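You operate a simulated robot arm through the tools that you are given. There is no shell and no other tool. Be economical: measure what you need, move in short steps, check, and stop when the job is done.

You run a simulated two-armed robot. Do the job below in one go: nothing can be reset, and whatever is moved stays where it is left.

## Task
Take the white ring and put it on top of the red filter cartridge. Put the red cone tube on the left half of the wooden bench away on the top of the wooden table. Put the brown cone on the grey-top table. Turn the tension knob 25 to 2. Turn the knob 52 to 2. Take the green cone tube on the right end of the wooden bench and put it away on the top of the wooden table. Put one of the grey bobbins from the left half of the wooden bench on the wide end of the grey ledge. Take the grey cone from the inside of the brown box on the small green table and put it on the top of the large brown box. Fetch the black cone from the yellow tray on the long wooden table and stand it on top of the grey steel case. Put the green cone from the yellow tray on the long wooden table on the top of the wooden table. Take the grey roller on the grey-top table and put it away on the top of the tall steel table. Pick up the film roll from the grey-top table with one hand, pass it to the other hand and put it on the top of the white box by the aisle. Open the wire guide 27. Any order will do. Set down upright: brown cone, grey cone, black cone, green cone, film roll.
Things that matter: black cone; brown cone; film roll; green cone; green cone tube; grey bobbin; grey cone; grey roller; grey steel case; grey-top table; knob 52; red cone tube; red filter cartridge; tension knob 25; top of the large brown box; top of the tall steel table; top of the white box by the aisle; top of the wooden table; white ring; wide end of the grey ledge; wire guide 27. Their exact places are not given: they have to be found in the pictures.

It is judged by the outcome, as a careful person would: the job done as asked, and still so three seconds after it is handed in. It fails if anything else is knocked over, pushed out of place, dropped, spilled or broken.

## Robot
Two 7-joint arms with two-finger grippers on one trunk, on a base that drives. Base frame: it is fixed to the floor where the robot stands at the start and does not move with it; the origin is under the middle of the robot, x ahead of it, y to its left, z up; the surface under the hand at the start is at about z = 880. Units: mm, degrees, N and s.
The left shoulder is at the start at [60, 123, 945], the right one opposite. With the tool pointing down near the work surface each hand reaches from about 360 to 800 mm from the robot's upright axis, wherever it stands, measured 20 degrees to its own side. Places, roughly: black cone (10x10x17 cm) [-8600, -1900, 900]; brown cone (10x10x17 cm) [-8700, -1700, 900]; film roll (6x6x13 cm) [-6700, -2500, 900]; green cone (10x10x17 cm) [-8600, -1700, 900]; green cone tube (7x7x18 cm) [500, -4500, 1000]; grey bobbin (5x5x17 cm) [500, -2700, 1000]; grey cone (10x10x17 cm) [-8600, -3400, 600]; grey roller (9x4x4 cm) [-6900, -2700, 900]; grey steel case (21x15x10 cm) [-7000, -2600, 900]; grey-top table [-6600, -2400, 800]; knob 52 [900, -7600, 1200]; red cone tube (7x7x18 cm) [500, -2600, 1000]; red filter cartridge (6x6x13 cm) [800, -200, 900]; tension knob 25 [-2700, -8100, 600]; top of the large brown box [-4200, -3900, 1000]; top of the tall steel table [800, -500, 900]; top of the white box by the aisle [-4100, -4500, 400]; top of the wooden table [-8900, -5800, 800]; white ring (4x4x2 cm) [800, -100, 900]; wide end of the grey ledge [1000, -7000, 700]; wire guide 27 [-2400, -8600, 1100]. Payload 1.47 kg a hand.
The TCP of each hand is the grasp point between the finger pads, 16 mm short of the fingertips. In the tool frame z runs along the fingers and y along their closing line. The gripper opens to 87 mm. The gripper's body begins 55 mm behind the TCP.
Orientation is that of the tool frame in the base frame, as a unit quaternion [x, y, z, w]. With the fingers straight down and closing along the base's y, the tool's x points along the base's -x, its y along +y and its z along -z.

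## Interface
- The arms move only by the tool play_rows. It takes "left_steps", "right_steps" or both (then of equal length, played together; a hand with none holds still); each is a list of rows, each a list of 6 numbers: the shift along the tool's x, y, z in mm, then the turn, a rotation vector about the tool's x, y, z in degrees. In form: [[tx, ty, tz, rx, ry, rz], ...]. A call has 1 to 20 rows; each row shifts and turns the commanded pose from where the row before left it, along the tool's axes as they then stand. "left_hand" and "right_hand" are, for a hand that has rows, the closure, from 0 (fully open) to 1 (shut), set as the call begins (left out, the last holds). Rows are played at 5 a second. More than 50 mm and 8.6 degrees between two rows, or a gripper value outside its range, and nothing of the call is played. A pose out of reach is approached as far as the arm can. The call stops where the force on the tool passes 40 N (or 10 N more than at its start, if that is more) or the arm is blocked; 0.2 s more then pass. The fingers move at their own pace (about 153 mm/s each) and stop on an object; they squeeze with about 28 N. The grip force told is the motor's: it shows also when the fingers shut on nothing. Time passes only in rows, and 0.2 s behind the last, so rows that do not move let the fingers close. It gives the time, the measured TCP pose, the force on the tool (base axes), the opening and the grip force at its end, in the units of the frame above (readings bear some noise), with the torque about the TCP (base axes, N m) and any sound that the robot's microphone picked up.
- Cameras (640 x 400 px; columns grow to the right, rows downward): "scene" is now at [89.7, -46.1, 1515.7]; the picture's right is [-0.38, -0.92, 0.00], its down [-0.62, 0.26, -0.74] and it looks along [0.69, -0.28, -0.67] (base axes); focal length 270 px, centre (320, 200). "left" rides on the left gripper at [73, -12, -90] in its tool frame; the picture's right is [0.16, 0.99, 0.00], its down [-0.72, 0.12, -0.68] and it looks along [-0.67, 0.11, 0.73] (tool axes); focal length 247 px, centre (320, 200). "right" rides on the right gripper at [73, 12, -89] in its tool frame; the picture's right is [-0.16, 0.99, 0.00], its down [-0.72, -0.12, -0.68] and it looks along [-0.67, -0.11, 0.73] (tool axes); focal length 247 px, centre (320, 200).
- camera(camera): a new picture of that camera. It takes no simulated time.
- lift_body(by): slides the trunk up (or, below 0, down) by that many mm; the arms and the scene camera ride with it, the base frame stays. It gives what a move gives, with no picture.
- base_move(legs): drives the robot by 1 to 6 legs, each [ahead, left, turn to the left] in mm, mm and degrees, along the robot's own axes; the way and the turn of a leg run together, so that a leg with both is an arc; at most 1500 mm and 180 degrees a leg. The arms and the cameras ride along, it lands a little off, and it stops where it bumps. It gives what a move gives.
- aim_head(pan, tilt): turns the head with the scene camera to pan (to the left, within 120 degrees either way) and tilt (down, from -29 to 69), counted from straight ahead of the robot. It gives what a move gives.
- measure_at(camera, pixels): for up to 12 pixels [column, row] of the newest picture of that camera ("zoom" is the newest enlarged one), the place [x, y, z] in the base frame of the surface seen there, good to about 2 mm, but the place of the scene camera against the robot may be out by one fixed shift of up to 18 mm in any direction. It takes no simulated time.
- zoom(camera, box): a new picture of the part [left, top, right, bottom] of that camera's present view, enlarged. It takes no simulated time.
- hand_in(): hands the job in; it is judged then, once.

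Work in short steps. Measure before you move; look again where a grasp or a placing could have gone wrong, and mend it. You have 378 turns and 352 pictures in all, those below and enlarged ones among them. Open the grippers and draw the arms clear of the work before you hand the job in, unless the task says otherwise; then end with one line.

The tools are called after "Call:" as name(argument=value, ...) on one line, values as JSON. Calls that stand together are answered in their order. play_rows: Moves the arms, as the interface text tells. Its arguments: {"type":"object","properties":{"left_steps":{"type":"array"},"left_hand":{"type":"number"},"right_steps":{"type":"array"},"right_hand":{"type":"number"}},"required":[]} The other tools are called the same way: lift_body (by) slides the trunk up or down; base_move (legs) drives the base; aim_head (pan, tilt) turns the head that bears the scene camera; camera (camera) takes a picture; measure_at (camera, pixels) gives the place of the surface under pixels of a picture; zoom (camera, box) takes an enlarged picture of a part of a camera's view; hand_in () hands the job in.

At the start:

```text
clock: 0.0
left_tool_pos: [511.7, -17.4, 1228.2]
left_orientation: [0.0, 1.0, 0.0, 0.0]
left_ft_force: [0.9, -0.6, -0.2]
left_wrist_torque: [0.01, -0.01, 0.01]
left_width: 86.8
left_gripper_force: 0.1
right_tool_pos: [450.4, -472.5, 1181.5]
right_orientation: [-0.001, 1.0, 0.0, 0.0]
right_ft_force: [0.0, -0.3, -0.2]
right_wrist_torque: [0.03, 0.01, -0.01]
right_width: 87.0
right_gripper_force: 0.1
trunk travel left (down, up): [-100.0, 130.0]
robot x, y, heading: [1.1, -0.8, 0.1]
head pan, tilt: [-22.4, 42.0]
```

scene: 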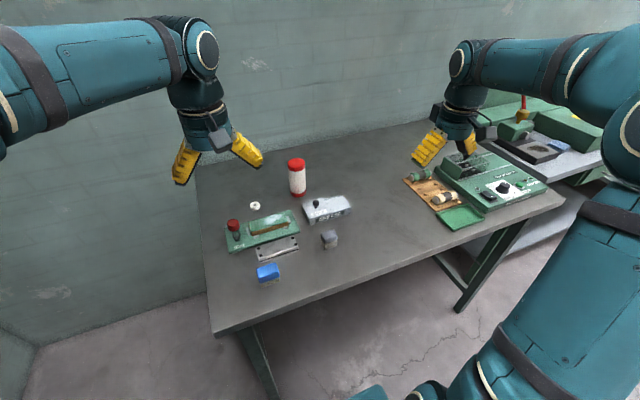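
right: 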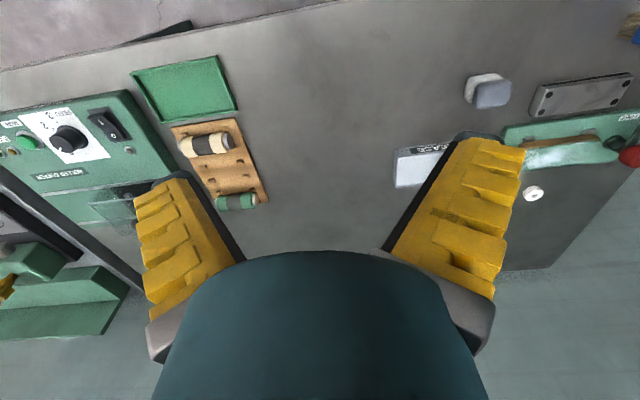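
left: 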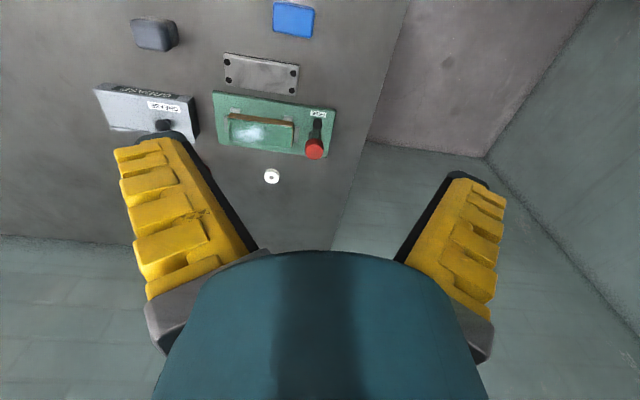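

The white ring shows at scene (255,205), the red-topped cartridge at (297,162). I measure both from the scene and the ring in the left camera.

Call:
measure_at(camera="scene", pixels=[[255, 206], [251, 205], [259, 205], [297, 161], [290, 161], [304, 161], [297, 190], [240, 180]])

Call:
measure_at(camera="left", pixels=[[272, 177], [265, 177], [279, 177], [272, 171], [272, 183], [300, 200]])

Call:
zoom(camera="scene", box=[200, 130, 380, 300])

```text
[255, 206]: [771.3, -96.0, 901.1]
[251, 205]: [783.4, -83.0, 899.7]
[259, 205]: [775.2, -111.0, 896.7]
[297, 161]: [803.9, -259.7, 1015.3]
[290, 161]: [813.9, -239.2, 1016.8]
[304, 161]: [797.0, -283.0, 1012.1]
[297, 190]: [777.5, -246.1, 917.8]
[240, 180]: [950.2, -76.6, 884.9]
```

```text
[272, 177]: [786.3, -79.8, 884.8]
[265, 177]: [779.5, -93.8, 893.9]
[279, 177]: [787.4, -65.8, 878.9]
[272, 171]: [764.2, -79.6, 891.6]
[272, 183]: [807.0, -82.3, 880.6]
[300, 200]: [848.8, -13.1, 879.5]
```

```text
2.35 times, centred on (290, 215) of scene
```

zoom: 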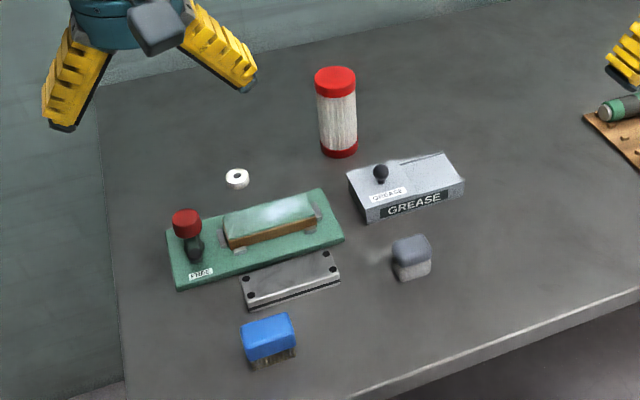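

Ring centre by wrist camera is about (780,-80), top ~893. I check the table's front edge to see how much nearer I can drive.

Call:
measure_at(camera="scene", pixels=[[220, 330], [300, 305], [400, 270], [500, 232], [560, 195], [320, 130], [265, 280], [282, 247], [330, 240], [235, 225], [520, 190], [400, 125]])

```text
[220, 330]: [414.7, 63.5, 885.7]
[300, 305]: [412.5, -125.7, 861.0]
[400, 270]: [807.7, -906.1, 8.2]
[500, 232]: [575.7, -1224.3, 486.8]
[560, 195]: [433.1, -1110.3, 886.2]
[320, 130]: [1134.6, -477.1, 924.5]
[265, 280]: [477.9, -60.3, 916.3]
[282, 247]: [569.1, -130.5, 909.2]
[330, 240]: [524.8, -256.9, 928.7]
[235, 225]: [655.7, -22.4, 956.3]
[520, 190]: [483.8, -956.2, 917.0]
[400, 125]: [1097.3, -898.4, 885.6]
```

The table edge is at x≈412. I drive 90 ahead and 150 right so that ring and cartridge are both in good reach of the left hand.

Call:
base_move(legs=[[90, -150, 0]])

```text
clock: 1.9
left_tool_pos: [603.1, -166.6, 1228.2]
left_orientation: [0.001, 1.0, 0.0, 0.0]
left_ft_force: [0.1, -0.1, 0.3]
left_wrist_torque: [0.03, -0.01, 0.02]
left_width: 87.2
left_gripper_force: 0.0
right_tool_pos: [539.0, -622.9, 1178.5]
right_orientation: [0.002, 1.0, 0.0, 0.0]
right_ft_force: [-0.3, -0.1, -0.6]
right_wrist_torque: [0.03, 0.0, -0.02]
right_width: 87.0
right_gripper_force: 0.1
trunk travel left (down, up): [-100.0, 130.0]
robot x, y, heading: [91.1, -144.2, -0.3]
head pan, tilt: [-22.4, 42.0]
```

I move the left hand over the ring, stopping ~150 mm above, and look.

Call:
play_rows(left_steps=[[-20, 29, 5, 0, 0, 0], [-30, 29, 20, 0, 0, 0], [-30, 29, 25, 0, 0, 0], [-30, 0, 35, 0, 0, 0], [-30, 0, 35, 0, 0, 0], [-30, 0, 35, 0, 0, 0], [0, 0, 30, 0, 0, 0], [0, 0, 0, 0, 0, 0]], left_hand=0.3)

Call:
camera(camera="left")

```text
clock: 3.7
left_tool_pos: [773.0, -78.6, 1042.6]
left_orientation: [0.002, 1.0, 0.0, 0.0]
left_ft_force: [0.2, -0.1, -0.1]
left_wrist_torque: [0.0, -0.02, -0.01]
left_width: 65.4
left_gripper_force: 3.3
right_tool_pos: [539.5, -621.9, 1179.9]
right_orientation: [0.001, 1.0, 0.0, 0.0]
right_ft_force: [0.2, -0.7, -0.5]
right_wrist_torque: [0.02, -0.02, 0.02]
right_width: 86.9
right_gripper_force: 0.0
trunk travel left (down, up): [-100.0, 130.0]
robot x, y, heading: [88.8, -146.9, -0.1]
head pan, tilt: [-22.4, 42.0]
```

```text
347 pictures are left
```

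left: 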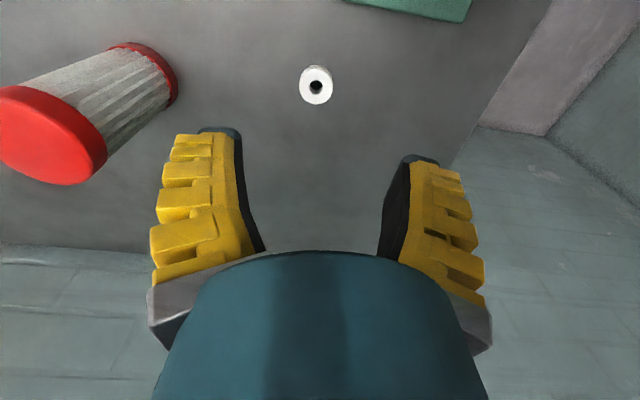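

The ring is at (316,87) and its hole at (316,86). I measure the ring's rim and the cartridge's top from here.

Call:
measure_at(camera="left", pixels=[[304, 85], [328, 85], [316, 71], [316, 99], [310, 96], [322, 76], [316, 130], [55, 135], [100, 150], [10, 110], [60, 180], [150, 60]])

```text
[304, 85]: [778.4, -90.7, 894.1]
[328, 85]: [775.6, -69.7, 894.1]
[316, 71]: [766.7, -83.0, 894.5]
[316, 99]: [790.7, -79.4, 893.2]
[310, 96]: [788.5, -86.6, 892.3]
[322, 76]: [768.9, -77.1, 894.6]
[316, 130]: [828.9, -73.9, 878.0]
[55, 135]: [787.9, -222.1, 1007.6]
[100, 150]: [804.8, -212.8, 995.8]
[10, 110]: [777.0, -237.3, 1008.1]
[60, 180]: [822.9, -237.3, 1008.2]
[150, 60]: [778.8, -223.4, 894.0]
```

Ring centre (778.5,-80.5), top 894, table 879. I descend with tips just above the table (TCP z≈897) and close.

Call:
play_rows(left_steps=[[-5.5, -2, 35, 0, 0, 0], [0, 0, 35, 0, 0, 0], [0, 0, 35, 0, 0, 0], [0, 0, 30, 0, 0, 0], [0, 0, 10, 0, 0, 0], [0, 0, 0, 0, 0, 0]])

Call:
play_rows(left_steps=[[0, 0, 0, 0, 0, 0], [0, 0, 0, 0, 0, 0], [0, 0, 0, 0, 0, 0]], left_hand=1)

Call:
camera(camera="left")

```text
clock: 5.1
left_tool_pos: [777.2, -80.9, 899.7]
left_orientation: [0.001, 1.0, 0.001, 0.0]
left_ft_force: [-0.4, 0.1, -0.2]
left_wrist_torque: [0.0, 0.01, -0.01]
left_width: 65.3
left_gripper_force: 3.5
right_tool_pos: [539.3, -619.2, 1180.7]
right_orientation: [0.002, 1.0, -0.001, 0.0]
right_ft_force: [-0.3, -0.3, 0.1]
right_wrist_torque: [-0.01, 0.01, 0.01]
right_width: 86.9
right_gripper_force: 0.1
trunk travel left (down, up): [-100.0, 130.0]
robot x, y, heading: [94.2, -149.3, -0.2]
head pan, tilt: [-22.4, 42.0]
```

```text
clock: 5.9
left_tool_pos: [775.5, -81.5, 900.5]
left_orientation: [0.002, 1.0, 0.0, 0.0]
left_ft_force: [0.2, 0.8, 1.7]
left_wrist_torque: [-0.02, -0.05, 0.0]
left_width: 19.1
left_gripper_force: 28.0
right_tool_pos: [539.5, -621.0, 1180.6]
right_orientation: [0.001, 1.0, 0.0, 0.0]
right_ft_force: [1.0, -0.2, 0.2]
right_wrist_torque: [0.01, 0.01, 0.01]
right_width: 87.0
right_gripper_force: 0.0
trunk travel left (down, up): [-100.0, 130.0]
robot x, y, heading: [90.5, -149.3, -0.4]
head pan, tilt: [-22.4, 42.0]
```

```text
346 pictures are left
```

left: 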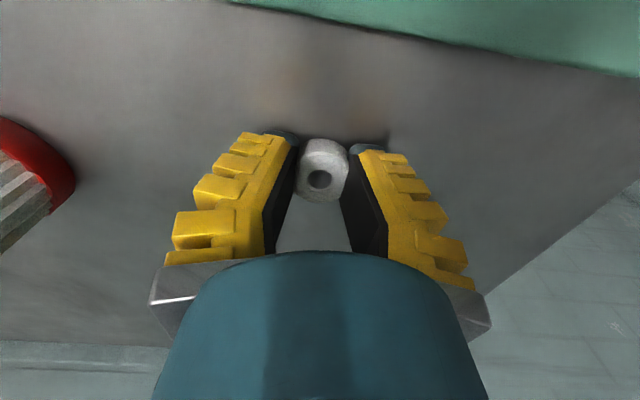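

It holds at width 19. I lift to about z 1110 and move toward the cartridge, then look.

Call:
play_rows(left_steps=[[0, 0, -20, 0, 0, 0], [0, 0, -40, 0, 0, 0], [0, 0, -45, 0, 0, 0], [0, 0, -45, 0, 0, 0], [0, 0, -45, 0, 0, 0], [0, 0, -25, 0, 0, 0], [0, -40, 0, 0, 0, 0], [0, -40, 0, 0, 0, 0], [20, 0, 0, 0, 0, 0], [0, 0, 0, 0, 0, 0]])

Call:
camera(camera="left")

```text
clock: 8.1
left_tool_pos: [756.2, -162.7, 1117.7]
left_orientation: [0.001, 1.0, 0.0, 0.0]
left_ft_force: [0.4, 0.1, -0.5]
left_wrist_torque: [0.01, 0.02, 0.0]
left_width: 18.0
left_gripper_force: 27.4
right_tool_pos: [539.5, -621.0, 1180.1]
right_orientation: [0.002, 1.0, -0.001, 0.0]
right_ft_force: [1.5, -0.6, 0.3]
right_wrist_torque: [0.0, -0.01, 0.01]
right_width: 87.3
right_gripper_force: 0.0
trunk travel left (down, up): [-100.0, 130.0]
robot x, y, heading: [88.6, -148.8, -0.2]
head pan, tilt: [-22.4, 42.0]
```

```text
345 pictures are left
```

left: 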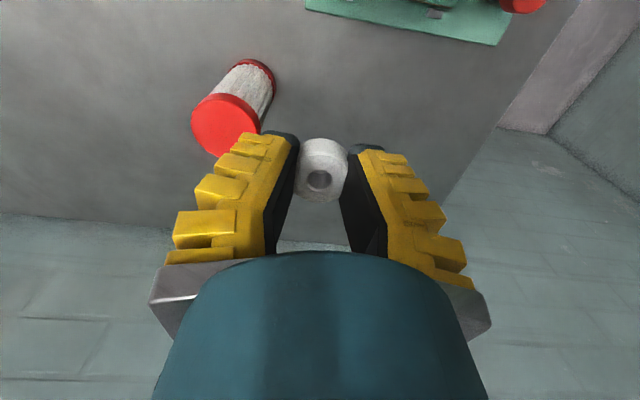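

The cartridge top is visible at (226,125). I measure its rim and the ring.

Call:
measure_at(camera="left", pixels=[[194, 125], [258, 125], [226, 96], [226, 154], [205, 108], [245, 108], [205, 145], [320, 180], [322, 160], [320, 197], [310, 185]])

```text
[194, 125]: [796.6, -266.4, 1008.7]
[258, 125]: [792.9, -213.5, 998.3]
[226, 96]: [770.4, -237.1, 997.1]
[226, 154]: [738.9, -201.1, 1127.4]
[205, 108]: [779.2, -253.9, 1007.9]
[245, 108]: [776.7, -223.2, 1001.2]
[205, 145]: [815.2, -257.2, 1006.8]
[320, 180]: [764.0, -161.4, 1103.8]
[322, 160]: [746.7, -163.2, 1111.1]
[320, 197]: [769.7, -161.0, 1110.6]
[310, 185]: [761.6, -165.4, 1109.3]
```

Cartridge axis ≈ (797,-240), top 1008. I move over it and lower to ring-bottom contact.

Call:
play_rows(left_steps=[[-10, -20, 0, 0, 0, 0], [-10, -20, 0, 0, 0, 0], [-10, -20, 0, 0, 0, 0], [-9, -17.5, 0, 0, 0, 0], [0, 0, 30, 0, 0, 0], [0, 0, 30, 0, 0, 0], [0, 0, 15, 0, 0, 0], [0, 0, 0, 0, 0, 0]])

Call:
camera(camera="left")

Call:
zoom(camera="scene", box=[180, 80, 360, 220])

```text
clock: 9.9
left_tool_pos: [784.1, -236.2, 1041.5]
left_orientation: [0.003, 1.0, 0.0, -0.001]
left_ft_force: [-0.6, -0.8, -0.2]
left_wrist_torque: [0.02, 0.0, 0.01]
left_width: 17.7
left_gripper_force: 28.1
left hand out of reach, approached as far as the arm can: row 3, 4, 5, 6, 7
right_tool_pos: [539.9, -620.8, 1180.9]
right_orientation: [0.002, 1.0, -0.001, 0.0]
right_ft_force: [0.2, -1.0, 0.4]
right_wrist_torque: [0.0, 0.0, 0.02]
right_width: 87.3
right_gripper_force: 0.1
trunk travel left (down, up): [-100.0, 130.0]
robot x, y, heading: [87.6, -148.3, -0.4]
head pan, tilt: [-22.4, 42.0]
```

```text
344 pictures are left
```

left: 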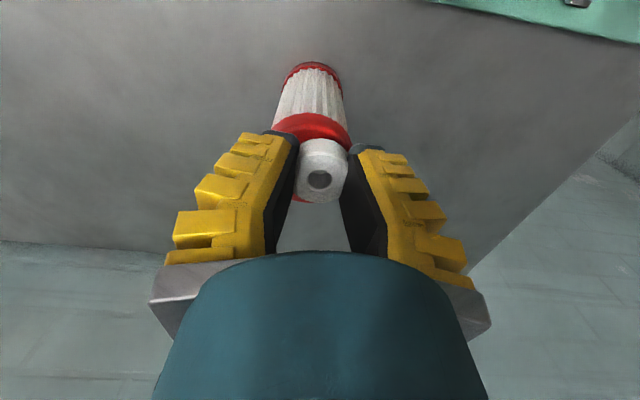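

```text
2.86 times, centred on (270, 150) of scene
```

zoom: 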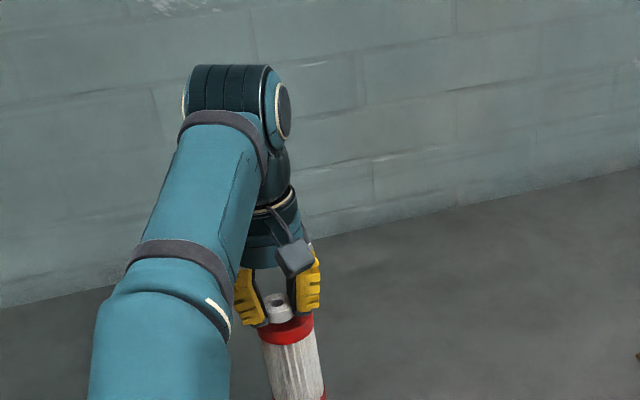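

Reach is short here (x 784 rather than 795, z 1041). I lift and draw back, then drive 60 mm nearer.

Call:
play_rows(left_steps=[[0, 0, -30, 0, 0, 0], [30, 0, -30, 0, 0, 0], [40, 0, 0, 0, 0, 0], [0, 0, 0, 0, 0, 0]])

Call:
base_move(legs=[[60, -40, 0]])

Call:
camera(camera="left")

```text
clock: 10.9
left_tool_pos: [714.4, -234.9, 1100.2]
left_orientation: [0.001, 1.0, 0.001, 0.0]
left_ft_force: [-0.5, -0.3, -0.4]
left_wrist_torque: [0.02, 0.0, -0.01]
left_width: 17.7
left_gripper_force: 28.0
right_tool_pos: [540.0, -620.5, 1180.6]
right_orientation: [0.002, 1.0, 0.0, -0.001]
right_ft_force: [1.0, -0.2, 0.4]
right_wrist_torque: [0.0, 0.03, 0.05]
right_width: 87.3
right_gripper_force: 0.1
trunk travel left (down, up): [-100.0, 130.0]
robot x, y, heading: [88.5, -148.8, -0.2]
head pan, tilt: [-22.4, 42.0]
```

```text
clock: 12.0
left_tool_pos: [775.0, -274.5, 1097.8]
left_orientation: [0.001, 1.0, 0.0, 0.0]
left_ft_force: [-0.5, -0.5, 0.3]
left_wrist_torque: [0.0, 0.04, 0.02]
left_width: 17.3
left_gripper_force: 28.4
right_tool_pos: [601.8, -661.1, 1178.4]
right_orientation: [0.001, 1.0, 0.0, 0.0]
right_ft_force: [-0.6, -0.5, -1.2]
right_wrist_torque: [0.01, 0.02, 0.01]
right_width: 86.7
right_gripper_force: 0.2
trunk travel left (down, up): [-100.0, 130.0]
robot x, y, heading: [155.6, -188.2, 0.1]
head pan, tilt: [-22.4, 42.0]
```

```text
342 pictures are left
```

left: 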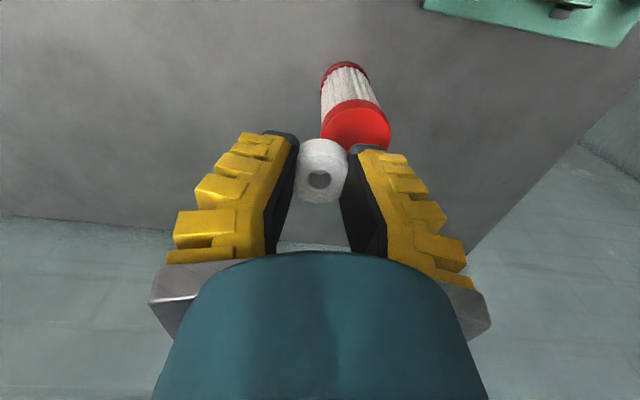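

Now I move +20 x, +34 y and lower to z≈1031.

Call:
play_rows(left_steps=[[-10, 17, 0, 0, 0, 0], [-10, 17.5, 0, 0, 0, 0], [0, 0, 25, 0, 0, 0], [0, 0, 25, 0, 0, 0], [0, 0, 16, 0, 0, 0], [0, 0, 0, 0, 0, 0]])

Call:
camera(camera="left")

Call:
zoom(camera="scene", box=[180, 80, 360, 220])

```text
clock: 13.4
left_tool_pos: [796.3, -239.4, 1032.1]
left_orientation: [0.001, 1.0, 0.0, 0.0]
left_ft_force: [0.3, -0.4, -0.1]
left_wrist_torque: [0.0, 0.01, -0.01]
left_width: 17.2
left_gripper_force: 28.7
right_tool_pos: [600.8, -659.6, 1180.6]
right_orientation: [0.002, 1.0, 0.0, 0.0]
right_ft_force: [0.4, 0.1, 0.9]
right_wrist_torque: [-0.01, 0.01, 0.02]
right_width: 87.0
right_gripper_force: 0.0
trunk travel left (down, up): [-100.0, 130.0]
robot x, y, heading: [150.7, -189.1, -0.1]
head pan, tilt: [-22.4, 42.0]
```

```text
341 pictures are left
```

left: 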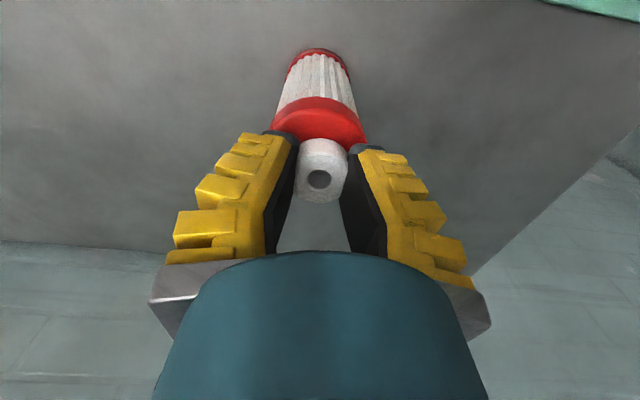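

```text
2.86 times, centred on (270, 150) of scene
```

zoom: 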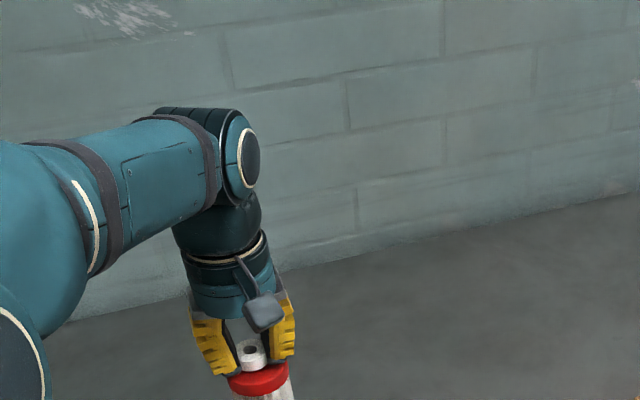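

The ring sits over the red top. I lower in 1 mm steps for contact.

Call:
play_rows(left_steps=[[0, 0, 1.5, 0, 0, 0], [0, 0, 1.5, 0, 0, 0], [0, 0, 0, 0, 0, 0]])

```text
clock: 14.2
left_tool_pos: [798.4, -239.4, 1029.8]
left_orientation: [0.0, 1.0, 0.0, 0.0]
left_ft_force: [0.3, 0.6, 1.6]
left_wrist_torque: [0.0, 0.02, -0.03]
left_width: 17.5
left_gripper_force: 28.4
right_tool_pos: [599.8, -662.5, 1180.8]
right_orientation: [0.001, 1.0, 0.001, 0.0]
right_ft_force: [-0.5, -0.3, -0.1]
right_wrist_torque: [-0.01, 0.01, -0.01]
right_width: 87.2
right_gripper_force: 0.0
trunk travel left (down, up): [-100.0, 130.0]
robot x, y, heading: [151.2, -188.8, -0.2]
head pan, tilt: [-22.4, 42.0]
```

A force of 1.6 N upward suggests contact is just starting. I open a little and look.

Call:
play_rows(left_steps=[[0, 0, 0.5, 0, 0, 0], [0, 0, 0, 0, 0, 0]])

Call:
play_rows(left_steps=[[0, 0, 0, 0, 0, 0], [0, 0, 0, 0, 0, 0], [0, 0, -30, 0, 0, 0], [0, 0, -40, 0, 0, 0], [20, 0, -40, 0, 0, 0], [40, 0, 0, 0, 0, 0], [0, 0, 0, 0, 0, 0]], left_hand=0.5)

Call:
camera(camera="left")

Call:
camera(camera="scene")

```text
clock: 14.8
left_tool_pos: [797.6, -238.4, 1029.2]
left_orientation: [0.001, 1.0, 0.0, 0.001]
left_ft_force: [0.5, 0.8, 4.8]
left_wrist_torque: [-0.06, -0.02, 0.0]
left_width: 17.5
left_gripper_force: 28.5
right_tool_pos: [599.4, -661.1, 1181.7]
right_orientation: [0.002, 1.0, 0.0, 0.0]
right_ft_force: [0.0, -0.4, -0.1]
right_wrist_torque: [-0.01, -0.04, 0.01]
right_width: 87.1
right_gripper_force: 0.1
trunk travel left (down, up): [-100.0, 130.0]
robot x, y, heading: [152.3, -187.9, -0.2]
head pan, tilt: [-22.4, 42.0]
```

```text
clock: 16.4
left_tool_pos: [736.7, -240.0, 1141.3]
left_orientation: [0.001, 1.0, 0.0, 0.0]
left_ft_force: [0.6, 0.6, 0.6]
left_wrist_torque: [0.02, -0.02, 0.02]
left_width: 49.1
left_gripper_force: 3.7
right_tool_pos: [600.2, -661.8, 1180.4]
right_orientation: [0.001, 1.0, 0.001, -0.001]
right_ft_force: [-0.4, -0.1, -0.2]
right_wrist_torque: [-0.01, 0.01, 0.0]
right_width: 86.9
right_gripper_force: 0.0
trunk travel left (down, up): [-100.0, 130.0]
robot x, y, heading: [150.0, -187.2, -0.2]
head pan, tilt: [-22.4, 42.0]
```

```text
339 pictures are left
```

left: 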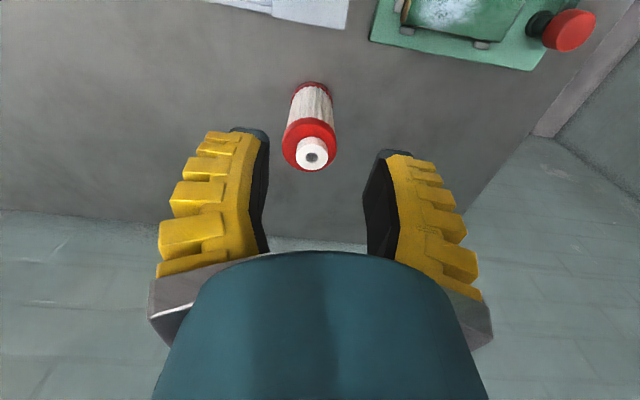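

```text
338 pictures are left
```

scene: 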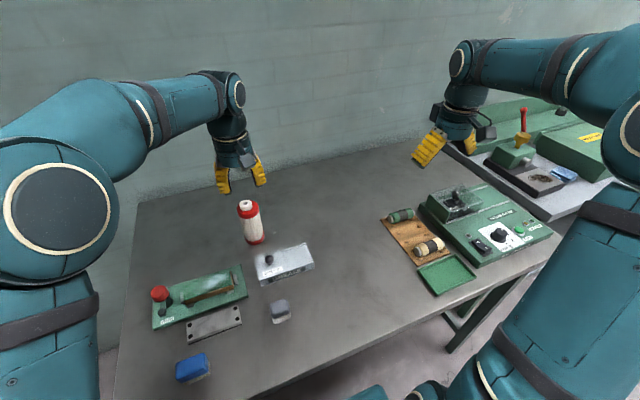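

The ring rests on the cartridge. I back away 500 mm and look to the right to plan the drive to the bench.

Call:
base_move(legs=[[-500, 0, 0]])

Call:
play_rows(left_steps=[[40, 20, -20, 0, 0, 0], [40, 20, -20, 0, 0, 0], [40, 20, -20, 0, 0, 0], [40, 20, -20, 0, 0, 0], [20, 20, 0, 0, 0, 0], [0, 20, 0, 0, 0, 0], [0, 20, 0, 0, 0, 0]])

Call:
aim_head(pan=-85, tilt=25)

Call:
camera(camera="scene")

```text
clock: 19.4
left_tool_pos: [216.2, -240.4, 1141.8]
left_orientation: [0.003, 1.0, 0.0, 0.0]
left_ft_force: [-0.5, -0.1, 0.4]
left_wrist_torque: [0.03, -0.02, -0.01]
left_width: 49.2
left_gripper_force: 4.0
right_tool_pos: [78.4, -660.8, 1181.0]
right_orientation: [0.003, 1.0, 0.0, 0.0]
right_ft_force: [0.3, -0.4, 0.7]
right_wrist_torque: [-0.02, -0.02, -0.02]
right_width: 86.9
right_gripper_force: 0.1
trunk travel left (down, up): [-100.0, 130.0]
robot x, y, heading: [-371.0, -183.3, -0.5]
head pan, tilt: [-22.4, 42.0]
```

```text
clock: 21.0
left_tool_pos: [36.2, -100.5, 1221.4]
left_orientation: [0.003, 1.0, 0.001, 0.001]
left_ft_force: [-0.5, 0.3, -0.5]
left_wrist_torque: [-0.01, 0.02, -0.01]
left_width: 49.2
left_gripper_force: 4.1
right_tool_pos: [78.6, -660.5, 1180.5]
right_orientation: [0.002, 1.0, 0.0, 0.001]
right_ft_force: [-0.8, 0.6, 0.5]
right_wrist_torque: [-0.05, -0.01, 0.0]
right_width: 87.0
right_gripper_force: 0.0
trunk travel left (down, up): [-100.0, 130.0]
robot x, y, heading: [-369.0, -183.6, -0.1]
head pan, tilt: [-22.4, 42.0]
```

```text
clock: 22.3
left_tool_pos: [36.3, -99.9, 1220.8]
left_orientation: [0.002, 1.0, 0.0, 0.0]
left_ft_force: [-0.1, -0.1, 0.2]
left_wrist_torque: [-0.01, -0.01, -0.01]
left_width: 49.0
left_gripper_force: 3.8
right_tool_pos: [79.3, -661.4, 1181.1]
right_orientation: [0.003, 1.0, 0.0, 0.0]
right_ft_force: [-0.1, 0.3, -0.1]
right_wrist_torque: [-0.02, -0.03, 0.01]
right_width: 87.1
right_gripper_force: 0.0
trunk travel left (down, up): [-100.0, 130.0]
robot x, y, heading: [-368.6, -182.5, -0.2]
head pan, tilt: [-85.0, 25.0]
```

```text
337 pictures are left
```

scene: 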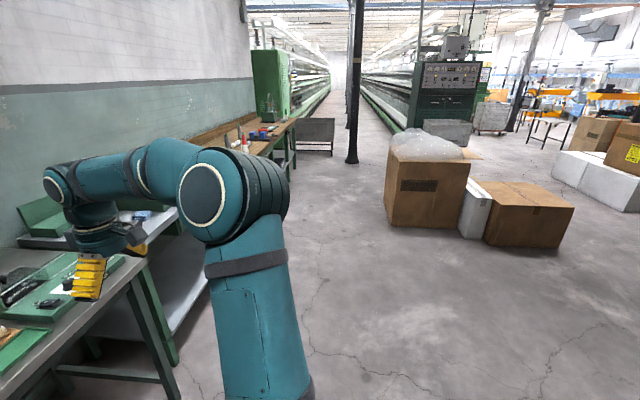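

I measure floor points of the obstacles for a map: post base, boxes, bench, machine.

Call:
measure_at(camera="scene", pixels=[[352, 160], [388, 222], [465, 230], [555, 250], [168, 382], [290, 165], [332, 150], [412, 128], [237, 140], [265, 150], [560, 150], [600, 190]])

Call:
zoom(camera="scene", box=[180, 80, 360, 192])

```text
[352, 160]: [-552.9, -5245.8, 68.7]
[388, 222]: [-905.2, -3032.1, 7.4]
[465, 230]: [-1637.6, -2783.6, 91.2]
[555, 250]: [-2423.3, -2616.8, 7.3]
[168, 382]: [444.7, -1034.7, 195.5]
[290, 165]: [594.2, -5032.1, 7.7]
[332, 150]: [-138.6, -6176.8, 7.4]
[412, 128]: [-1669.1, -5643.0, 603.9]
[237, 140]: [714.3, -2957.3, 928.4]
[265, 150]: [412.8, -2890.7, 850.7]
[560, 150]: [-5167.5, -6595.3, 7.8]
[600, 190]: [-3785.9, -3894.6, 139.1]
```

```text
3.56 times, centred on (270, 136) of scene
```

zoom: 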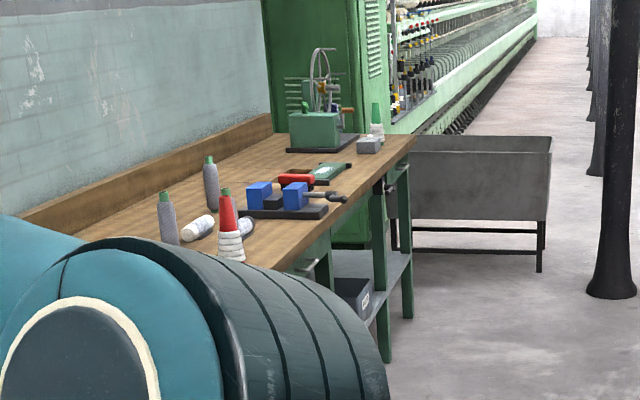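

Bench front edge is x≈413, free way along x≈-250. I drive right to y≈-2600.

Call:
base_move(legs=[[100, -1200, 0], [0, -1200, 0]])

Call:
aim_head(pan=-15, tilt=30)

Call:
camera(camera="scene")

```text
clock: 43.4
left_tool_pos: [102.7, -2496.6, 1220.5]
left_orientation: [0.016, 1.0, 0.0, -0.001]
left_ft_force: [-0.1, -0.3, -0.3]
left_wrist_torque: [-0.03, 0.0, 0.02]
left_width: 49.4
left_gripper_force: 4.1
right_tool_pos: [129.6, -3059.1, 1181.2]
right_orientation: [0.017, 1.0, -0.001, 0.001]
right_ft_force: [0.7, -1.0, 0.2]
right_wrist_torque: [0.0, -0.02, 0.0]
right_width: 87.3
right_gripper_force: 0.1
trunk travel left (down, up): [-100.0, 130.0]
robot x, y, heading: [-304.9, -2572.1, -2.0]
head pan, tilt: [-85.0, 25.0]
```

```text
clock: 44.8
left_tool_pos: [102.6, -2498.1, 1220.0]
left_orientation: [0.016, 1.0, 0.0, 0.001]
left_ft_force: [0.1, 0.3, -0.3]
left_wrist_torque: [0.01, -0.02, -0.01]
left_width: 49.4
left_gripper_force: 4.1
right_tool_pos: [130.0, -3059.1, 1181.5]
right_orientation: [0.015, 1.0, 0.001, 0.0]
right_ft_force: [-0.3, 0.5, 0.2]
right_wrist_torque: [-0.02, -0.01, -0.02]
right_width: 87.1
right_gripper_force: 0.0
trunk travel left (down, up): [-100.0, 130.0]
robot x, y, heading: [-304.9, -2574.4, -1.7]
head pan, tilt: [-15.0, 30.0]
```

```text
335 pictures are left
```

scene: 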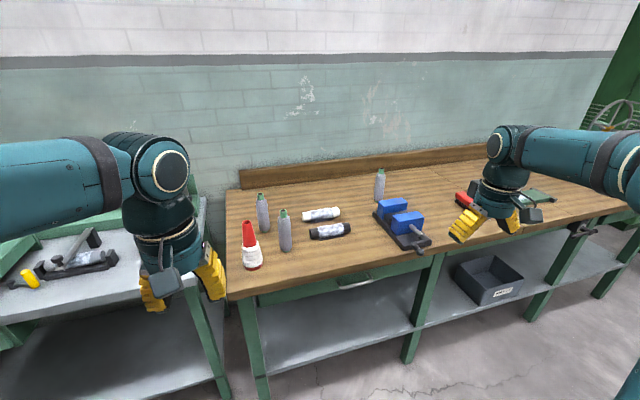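

Three grey bobbins at (263,213), (285,231), (380,185), the red tube at (250,247). I measure them.

Call:
measure_at(camera="scene", pixels=[[263, 210], [285, 232], [285, 212], [285, 248], [250, 228], [250, 262], [252, 245], [380, 185], [380, 172], [235, 295], [320, 214], [340, 270]])

Call:
zoom(camera="scene", box=[220, 150, 440, 290])

```text
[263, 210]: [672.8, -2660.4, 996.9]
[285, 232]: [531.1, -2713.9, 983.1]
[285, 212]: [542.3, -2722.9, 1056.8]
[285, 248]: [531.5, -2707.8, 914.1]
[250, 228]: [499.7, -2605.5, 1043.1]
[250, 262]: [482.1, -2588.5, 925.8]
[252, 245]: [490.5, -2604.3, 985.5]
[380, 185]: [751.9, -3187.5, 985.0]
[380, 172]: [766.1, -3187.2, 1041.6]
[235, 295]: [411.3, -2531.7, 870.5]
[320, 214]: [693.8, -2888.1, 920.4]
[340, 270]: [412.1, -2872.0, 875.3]
```

```text
2.86 times, centred on (330, 220) of scene
```

zoom: 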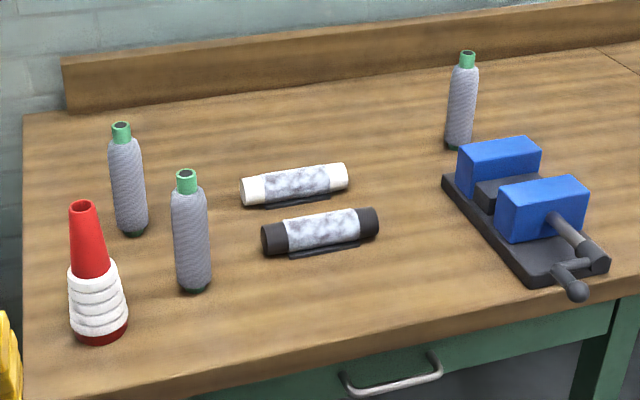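

I take the bobbin at (545,-2713) with the right hand. I drive ahead 250, left 60, and straighten the heading.

Call:
base_move(legs=[[250, 60, 1.8]])

Call:
camera(camera="right")

```text
clock: 46.6
left_tool_pos: [343.2, -2428.9, 1220.5]
left_orientation: [0.001, 1.0, 0.0, -0.001]
left_ft_force: [-0.3, 0.2, -0.7]
left_wrist_torque: [-0.02, 0.07, 0.02]
left_width: 49.2
left_gripper_force: 3.7
right_tool_pos: [388.3, -2990.4, 1180.6]
right_orientation: [0.001, 1.0, -0.001, 0.0]
right_ft_force: [0.6, 0.6, 0.2]
right_wrist_torque: [0.0, 0.0, 0.01]
right_width: 86.8
right_gripper_force: 0.0
trunk travel left (down, up): [-100.0, 130.0]
robot x, y, heading: [-63.2, -2517.6, 0.2]
head pan, tilt: [-15.0, 30.0]
```

```text
333 pictures are left
```

right: 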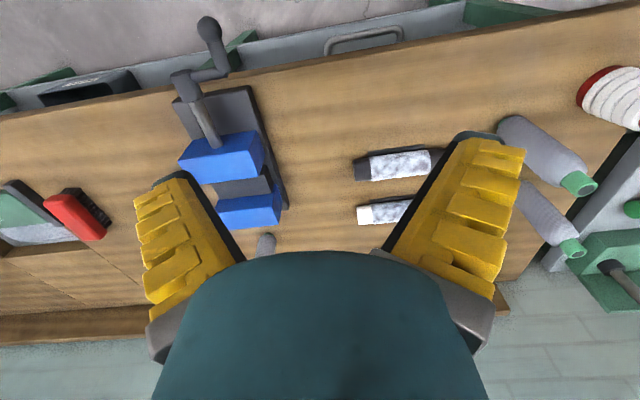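

I move the right hand toward the bobbin at height, then look.

Call:
play_rows(right_steps=[[-20, 40, 0, 0, 0, 0], [-20, 40, 0, 0, 0, 0], [-20, 40, 0, 0, 0, 0], [-20, 40, 0, 0, 0, 0], [-15, 40, 0, 0, 0, 0], [0, 40, 0, 0, 0, 0], [0, 30, 0, 0, 0, 0], [0, 0, 0, 0, 0, 0]])

Call:
camera(camera="right")

```text
clock: 48.4
left_tool_pos: [342.6, -2429.3, 1220.6]
left_orientation: [0.0, 1.0, 0.001, -0.001]
left_ft_force: [0.1, 0.2, -0.6]
left_wrist_torque: [-0.01, 0.03, -0.04]
left_width: 49.1
left_gripper_force: 4.8
right_tool_pos: [481.7, -2718.8, 1180.0]
right_orientation: [0.002, 1.0, 0.0, 0.0]
right_ft_force: [-0.5, -0.6, -0.4]
right_wrist_torque: [0.0, 0.03, 0.03]
right_width: 86.9
right_gripper_force: 0.1
trunk travel left (down, up): [-100.0, 130.0]
robot x, y, heading: [-65.7, -2513.9, -0.2]
head pan, tilt: [-15.0, 30.0]
```

```text
332 pictures are left
```

right: 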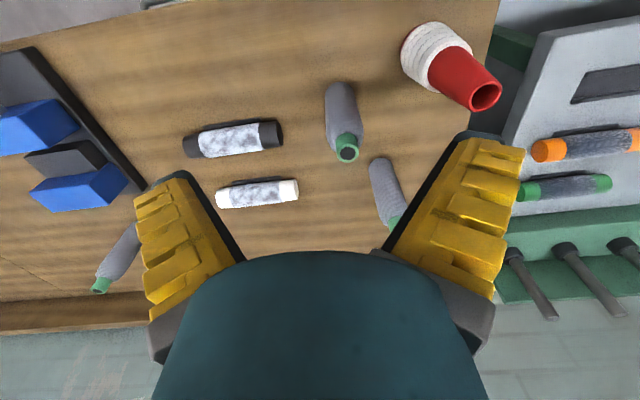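

The bobbin's top hole is at (347,153), red tube top hole at (486,95). I measure rims.

Call:
measure_at(camera="right", pixels=[[347, 143], [347, 162], [338, 155], [357, 152], [348, 132], [476, 86], [494, 106], [472, 104], [497, 88], [410, 45], [340, 85], [300, 200]])

```text
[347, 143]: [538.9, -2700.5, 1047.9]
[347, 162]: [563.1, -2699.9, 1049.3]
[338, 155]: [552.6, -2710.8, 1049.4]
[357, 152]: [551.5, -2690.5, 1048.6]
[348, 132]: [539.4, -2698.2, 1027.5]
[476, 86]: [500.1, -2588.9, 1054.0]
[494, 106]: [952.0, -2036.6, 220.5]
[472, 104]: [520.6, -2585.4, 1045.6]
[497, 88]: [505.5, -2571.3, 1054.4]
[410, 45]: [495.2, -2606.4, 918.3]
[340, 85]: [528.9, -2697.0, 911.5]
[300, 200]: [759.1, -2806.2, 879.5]
```

Bobbin axis (551,-2700), top 1049. I move over it and down to z≈1000, then close.

Call:
play_rows(right_steps=[[-35, 19, 0, 0, 0, 0], [-34, 0, 0, 0, 0, 0], [0, 0, 45, 0, 0, 0], [0, 0, 45, 0, 0, 0], [0, 0, 45, 0, 0, 0], [0, 0, 45, 0, 0, 0], [0, 0, 0, 0, 0, 0]])

Call:
camera(camera="right")

Call:
play_rows(right_steps=[[0, 0, 0, 0, 0, 0], [0, 0, 0, 0, 0, 0], [0, 0, 0, 0, 0, 0]], right_hand=1)

```text
clock: 50.0
left_tool_pos: [342.7, -2429.1, 1220.4]
left_orientation: [0.0, 1.0, 0.0, 0.0]
left_ft_force: [-0.1, -0.5, -0.3]
left_wrist_torque: [0.03, 0.0, 0.01]
left_width: 48.9
left_gripper_force: 4.3
right_tool_pos: [551.7, -2701.8, 999.0]
right_orientation: [0.001, 1.0, -0.001, 0.001]
right_ft_force: [0.1, 0.4, -1.4]
right_wrist_torque: [-0.01, 0.0, 0.0]
right_width: 86.9
right_gripper_force: 0.1
trunk travel left (down, up): [-100.0, 130.0]
robot x, y, heading: [-61.4, -2518.7, 0.3]
head pan, tilt: [-15.0, 30.0]
```

```text
331 pictures are left
```

right: 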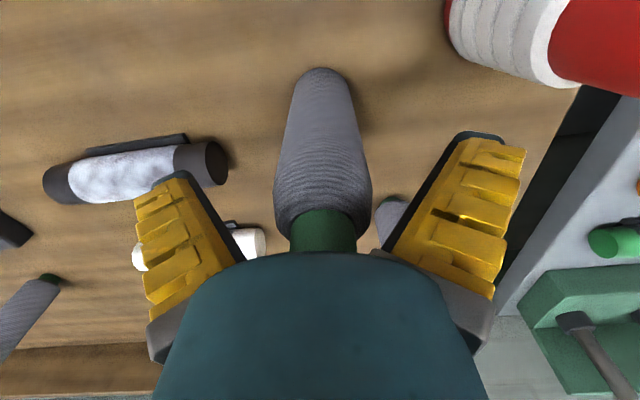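

```text
clock: 50.8
left_tool_pos: [342.2, -2428.3, 1221.6]
left_orientation: [0.001, 1.0, -0.001, 0.0]
left_ft_force: [-0.1, 0.7, -0.2]
left_wrist_torque: [0.02, -0.05, 0.05]
left_width: 48.7
left_gripper_force: 4.1
right_tool_pos: [550.8, -2703.2, 999.2]
right_orientation: [0.001, 1.0, -0.001, 0.0]
right_ft_force: [-1.8, -0.5, 0.2]
right_wrist_torque: [0.04, 0.13, 0.01]
right_width: 37.3
right_gripper_force: 27.7
trunk travel left (down, up): [-100.0, 130.0]
robot x, y, heading: [-66.6, -2513.6, -0.2]
head pan, tilt: [-15.0, 30.0]
```

Grasped (width 37). I lift and draw back, then back the base out.

Call:
play_rows(right_steps=[[0, 0, -45, 0, 0, 0], [0, 0, -45, 0, 0, 0], [0, 0, -45, 0, 0, 0], [0, 0, -45, 0, 0, 0], [0, 0, -30, 0, 0, 0], [40, -20, 0, 0, 0, 0], [40, -20, 0, 0, 0, 0], [40, -20, 0, 0, 0, 0], [0, 0, 0, 0, 0, 0]])

Call:
base_move(legs=[[-250, 0, 0], [0, -800, 0]])

Call:
aim_head(pan=-75, tilt=20)

Call:
camera(camera="scene")

```text
clock: 52.8
left_tool_pos: [343.5, -2428.5, 1219.9]
left_orientation: [0.001, 1.0, 0.0, 0.0]
left_ft_force: [0.0, 0.1, -0.4]
left_wrist_torque: [0.01, 0.02, 0.01]
left_width: 48.9
left_gripper_force: 4.2
right_tool_pos: [433.5, -2758.3, 1210.8]
right_orientation: [0.001, 1.0, -0.001, 0.0]
right_ft_force: [0.9, -0.2, -2.0]
right_wrist_torque: [-0.02, 0.04, 0.0]
right_width: 37.1
right_gripper_force: 28.0
trunk travel left (down, up): [-100.0, 130.0]
robot x, y, heading: [-62.8, -2513.0, -0.4]
head pan, tilt: [-15.0, 30.0]
```

```text
clock: 61.5
left_tool_pos: [103.8, -3193.3, 1221.0]
left_orientation: [-0.017, 1.0, 0.0, 0.0]
left_ft_force: [0.8, 1.6, 0.3]
left_wrist_torque: [-0.02, 0.01, 0.01]
left_width: 48.8
left_gripper_force: 3.7
right_tool_pos: [206.3, -3520.0, 1210.6]
right_orientation: [-0.016, 1.0, 0.0, 0.0]
right_ft_force: [0.0, 0.3, -1.4]
right_wrist_torque: [0.0, -0.02, -0.01]
right_width: 37.0
right_gripper_force: 28.0
trunk travel left (down, up): [-100.0, 130.0]
robot x, y, heading: [-301.9, -3299.0, 1.9]
head pan, tilt: [-15.0, 30.0]
```

```text
clock: 62.8
left_tool_pos: [104.2, -3192.8, 1220.2]
left_orientation: [-0.017, 1.0, 0.0, 0.0]
left_ft_force: [0.1, 0.3, -0.2]
left_wrist_torque: [0.0, 0.01, 0.01]
left_width: 49.2
left_gripper_force: 4.4
right_tool_pos: [207.0, -3520.6, 1211.7]
right_orientation: [-0.017, 1.0, 0.0, 0.0]
right_ft_force: [-0.4, -0.1, -0.6]
right_wrist_torque: [0.03, 0.0, -0.03]
right_width: 36.7
right_gripper_force: 27.7
trunk travel left (down, up): [-100.0, 130.0]
robot x, y, heading: [-294.8, -3293.2, 2.2]
head pan, tilt: [-75.0, 20.0]
```

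```text
330 pictures are left
```

scene: 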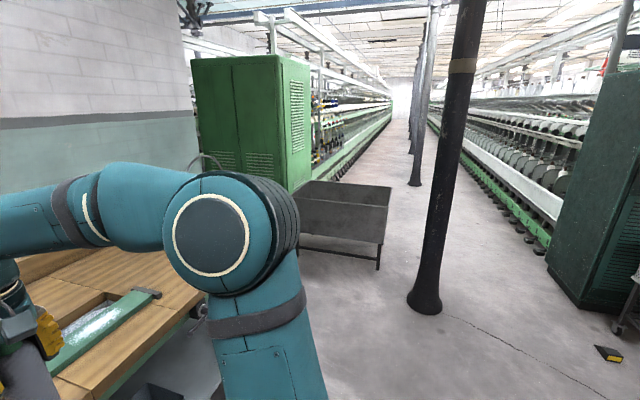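

The aisle lies between the grey bin and the post at (425,305). I measure clearances.

Call:
measure_at(camera="scene", pixels=[[425, 305], [408, 300], [440, 310], [378, 268], [390, 190], [300, 250], [415, 183], [580, 305], [545, 255], [375, 125], [312, 180], [600, 355]])

```text
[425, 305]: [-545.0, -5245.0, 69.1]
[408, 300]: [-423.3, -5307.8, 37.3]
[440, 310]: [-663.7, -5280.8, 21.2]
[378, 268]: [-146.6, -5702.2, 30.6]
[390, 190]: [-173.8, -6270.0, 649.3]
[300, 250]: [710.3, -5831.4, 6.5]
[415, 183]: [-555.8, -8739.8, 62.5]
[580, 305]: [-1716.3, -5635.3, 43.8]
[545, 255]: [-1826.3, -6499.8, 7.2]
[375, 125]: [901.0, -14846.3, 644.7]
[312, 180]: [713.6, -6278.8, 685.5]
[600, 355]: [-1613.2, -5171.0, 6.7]
```

The gap bin–post is too narrow; I pass the post on its far side (x≈-1190) facing -y. First turn right and move along.

Call:
base_move(legs=[[0, 0, -92], [600, 0, 0], [0, -895, 0]])

Call:
aim_head(pan=0, tilt=15)

Call:
camera(camera="scene")

```text
clock: 74.1
left_tool_pos: [-631.4, -4307.8, 1220.0]
left_orientation: [0.723, 0.691, -0.001, 0.0]
left_ft_force: [0.5, -0.9, 0.0]
left_wrist_torque: [0.01, 0.05, 0.0]
left_width: 49.2
left_gripper_force: 4.2
right_tool_pos: [-964.4, -4385.8, 1210.0]
right_orientation: [0.724, 0.69, -0.001, -0.001]
right_ft_force: [1.2, -0.1, -1.3]
right_wrist_torque: [0.0, 0.05, 0.02]
right_width: 36.6
right_gripper_force: 28.0
trunk travel left (down, up): [-100.0, 130.0]
robot x, y, heading: [-702.3, -3900.6, -92.3]
head pan, tilt: [-75.0, 20.0]
stopped in leg 3: the robot was blocked; the commanded pose is now the measured one
```

```text
clock: 75.5
left_tool_pos: [-633.5, -4308.3, 1220.8]
left_orientation: [0.722, 0.692, 0.0, 0.0]
left_ft_force: [-0.6, 0.3, -1.0]
left_wrist_torque: [0.0, -0.07, -0.01]
left_width: 49.4
left_gripper_force: 4.0
right_tool_pos: [-966.3, -4384.6, 1210.2]
right_orientation: [0.724, 0.69, 0.0, 0.0]
right_ft_force: [-0.6, -0.9, -0.4]
right_wrist_torque: [0.0, -0.02, 0.02]
right_width: 36.4
right_gripper_force: 27.9
trunk travel left (down, up): [-100.0, 130.0]
robot x, y, heading: [-701.1, -3901.9, -92.5]
head pan, tilt: [0.0, 15.0]
```

```text
329 pictures are left
```

scene: 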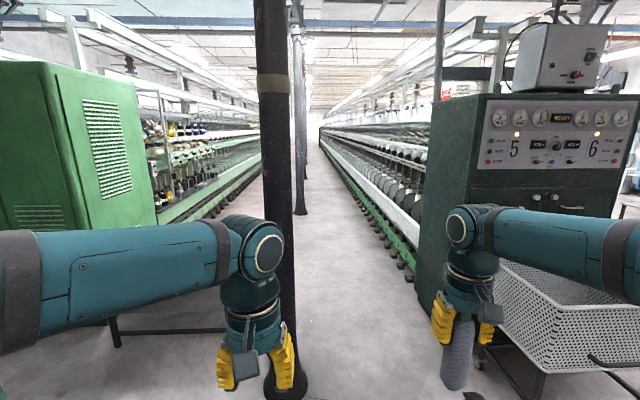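

Blocked on the right. I look to the right to see what I touched.

Call:
aim_head(pan=-100, tilt=35)

Call:
camera(camera="scene")

```text
clock: 77.3
left_tool_pos: [-632.2, -4308.6, 1220.5]
left_orientation: [0.723, 0.691, 0.0, 0.0]
left_ft_force: [0.6, -0.3, 0.4]
left_wrist_torque: [0.0, 0.01, -0.02]
left_width: 49.1
left_gripper_force: 4.1
right_tool_pos: [-965.7, -4383.8, 1210.5]
right_orientation: [0.725, 0.689, 0.0, 0.0]
right_ft_force: [0.4, -0.5, -1.5]
right_wrist_torque: [0.0, 0.0, -0.01]
right_width: 36.3
right_gripper_force: 28.2
trunk travel left (down, up): [-100.0, 130.0]
robot x, y, heading: [-701.9, -3900.1, -92.5]
head pan, tilt: [-100.0, 35.0]
```

```text
328 pictures are left
```

scene: 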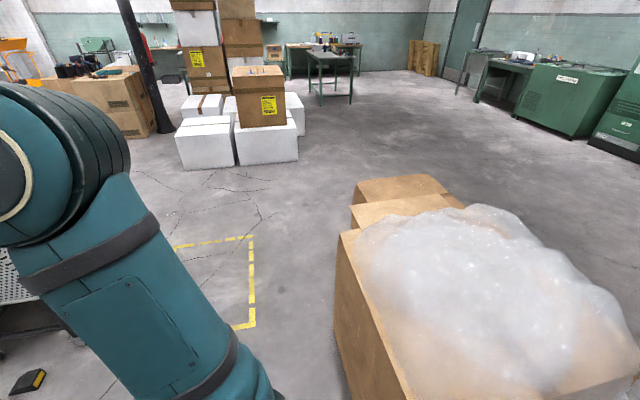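

Call:
measure_at(camera="scene", pixels=[[345, 300], [338, 235], [375, 390], [338, 350], [360, 190], [25, 380], [250, 325], [250, 240], [10, 330]])

```text
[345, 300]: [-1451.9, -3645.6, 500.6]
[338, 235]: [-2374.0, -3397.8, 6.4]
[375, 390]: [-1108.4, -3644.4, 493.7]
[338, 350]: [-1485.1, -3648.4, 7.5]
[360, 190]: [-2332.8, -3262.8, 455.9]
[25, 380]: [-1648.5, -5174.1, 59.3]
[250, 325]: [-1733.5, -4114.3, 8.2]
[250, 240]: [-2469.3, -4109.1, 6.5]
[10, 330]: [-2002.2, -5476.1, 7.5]
```

The base touched the wrapped carton's corner (y -3645). I move away a little, ahead, then right to x≈-1190; and then check the carton.

Call:
base_move(legs=[[0, 60, 2.3], [320, 0, 0], [0, -550, 0]])

Call:
camera(camera="scene")

```text
clock: 85.1
left_tool_pos: [-1095.3, -4622.3, 1220.3]
left_orientation: [0.707, 0.707, 0.001, 0.0]
left_ft_force: [0.3, -0.2, 0.1]
left_wrist_torque: [0.02, 0.03, -0.02]
left_width: 49.3
left_gripper_force: 3.8
right_tool_pos: [-1424.3, -4715.2, 1211.5]
right_orientation: [0.708, 0.706, 0.0, -0.001]
right_ft_force: [-0.5, 0.1, -0.8]
right_wrist_torque: [-0.02, 0.01, 0.0]
right_width: 36.3
right_gripper_force: 27.4
trunk travel left (down, up): [-100.0, 130.0]
robot x, y, heading: [-1183.3, -4218.2, -89.6]
head pan, tilt: [-100.0, 35.0]
```

```text
327 pictures are left
```

scene: 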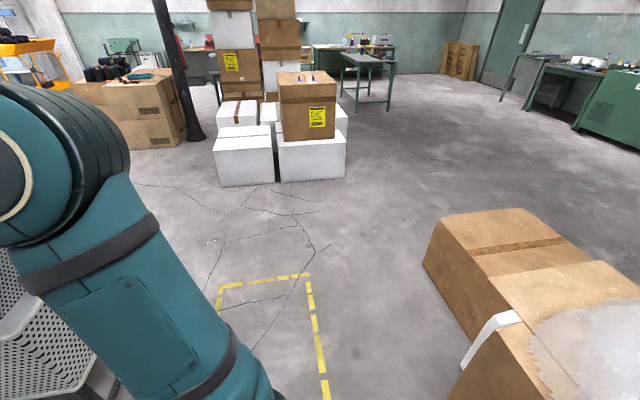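

Now I look ahead through the gap.

Call:
aim_head(pan=0, tilt=30)

Call:
camera(camera="scene")

```text
clock: 86.8
left_tool_pos: [-1095.7, -4622.0, 1219.7]
left_orientation: [0.707, 0.707, 0.0, 0.0]
left_ft_force: [-0.3, 1.3, 0.3]
left_wrist_torque: [-0.01, 0.02, 0.04]
left_width: 48.9
left_gripper_force: 4.2
right_tool_pos: [-1424.9, -4713.4, 1210.6]
right_orientation: [0.708, 0.706, -0.001, -0.001]
right_ft_force: [0.2, 0.0, -1.2]
right_wrist_torque: [0.03, 0.0, -0.02]
right_width: 36.2
right_gripper_force: 28.3
trunk travel left (down, up): [-100.0, 130.0]
robot x, y, heading: [-1182.2, -4218.6, -89.4]
head pan, tilt: [0.0, 30.0]
```

```text
326 pictures are left
```

scene: 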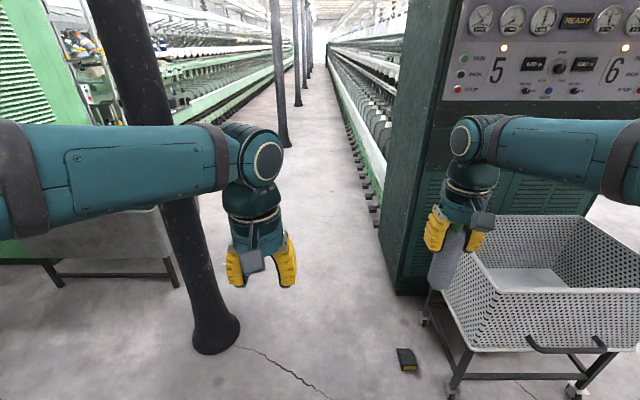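

Call:
measure_at(camera="scene", pixels=[[236, 335], [397, 350], [400, 290], [445, 300], [455, 390], [372, 190], [288, 140], [175, 275], [427, 320], [410, 368]])

```text
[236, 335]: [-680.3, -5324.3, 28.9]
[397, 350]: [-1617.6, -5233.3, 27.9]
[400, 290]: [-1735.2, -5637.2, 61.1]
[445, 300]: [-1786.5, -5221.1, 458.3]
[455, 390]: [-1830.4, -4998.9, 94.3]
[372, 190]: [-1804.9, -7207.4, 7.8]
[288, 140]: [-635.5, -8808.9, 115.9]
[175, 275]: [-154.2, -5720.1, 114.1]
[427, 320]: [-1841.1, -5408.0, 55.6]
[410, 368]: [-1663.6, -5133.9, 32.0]
```

Gap is x -680…-1600. I shift left 40 and drive straight through to y≈-6900.

Call:
base_move(legs=[[0, 40, -0.5], [1400, 0, 0], [1280, 0, 0]])

```text
clock: 100.5
left_tool_pos: [-1180.0, -7308.0, 1220.7]
left_orientation: [0.725, 0.689, 0.0, 0.0]
left_ft_force: [-0.2, 0.2, -0.1]
left_wrist_torque: [-0.03, -0.01, 0.0]
left_width: 49.0
left_gripper_force: 4.3
right_tool_pos: [-1513.0, -7380.7, 1212.2]
right_orientation: [0.725, 0.688, -0.001, -0.001]
right_ft_force: [-0.8, -0.3, -1.2]
right_wrist_torque: [0.03, -0.01, 0.0]
right_width: 36.2
right_gripper_force: 28.2
trunk travel left (down, up): [-100.0, 130.0]
robot x, y, heading: [-1245.5, -6896.9, -92.8]
head pan, tilt: [0.0, 30.0]
```

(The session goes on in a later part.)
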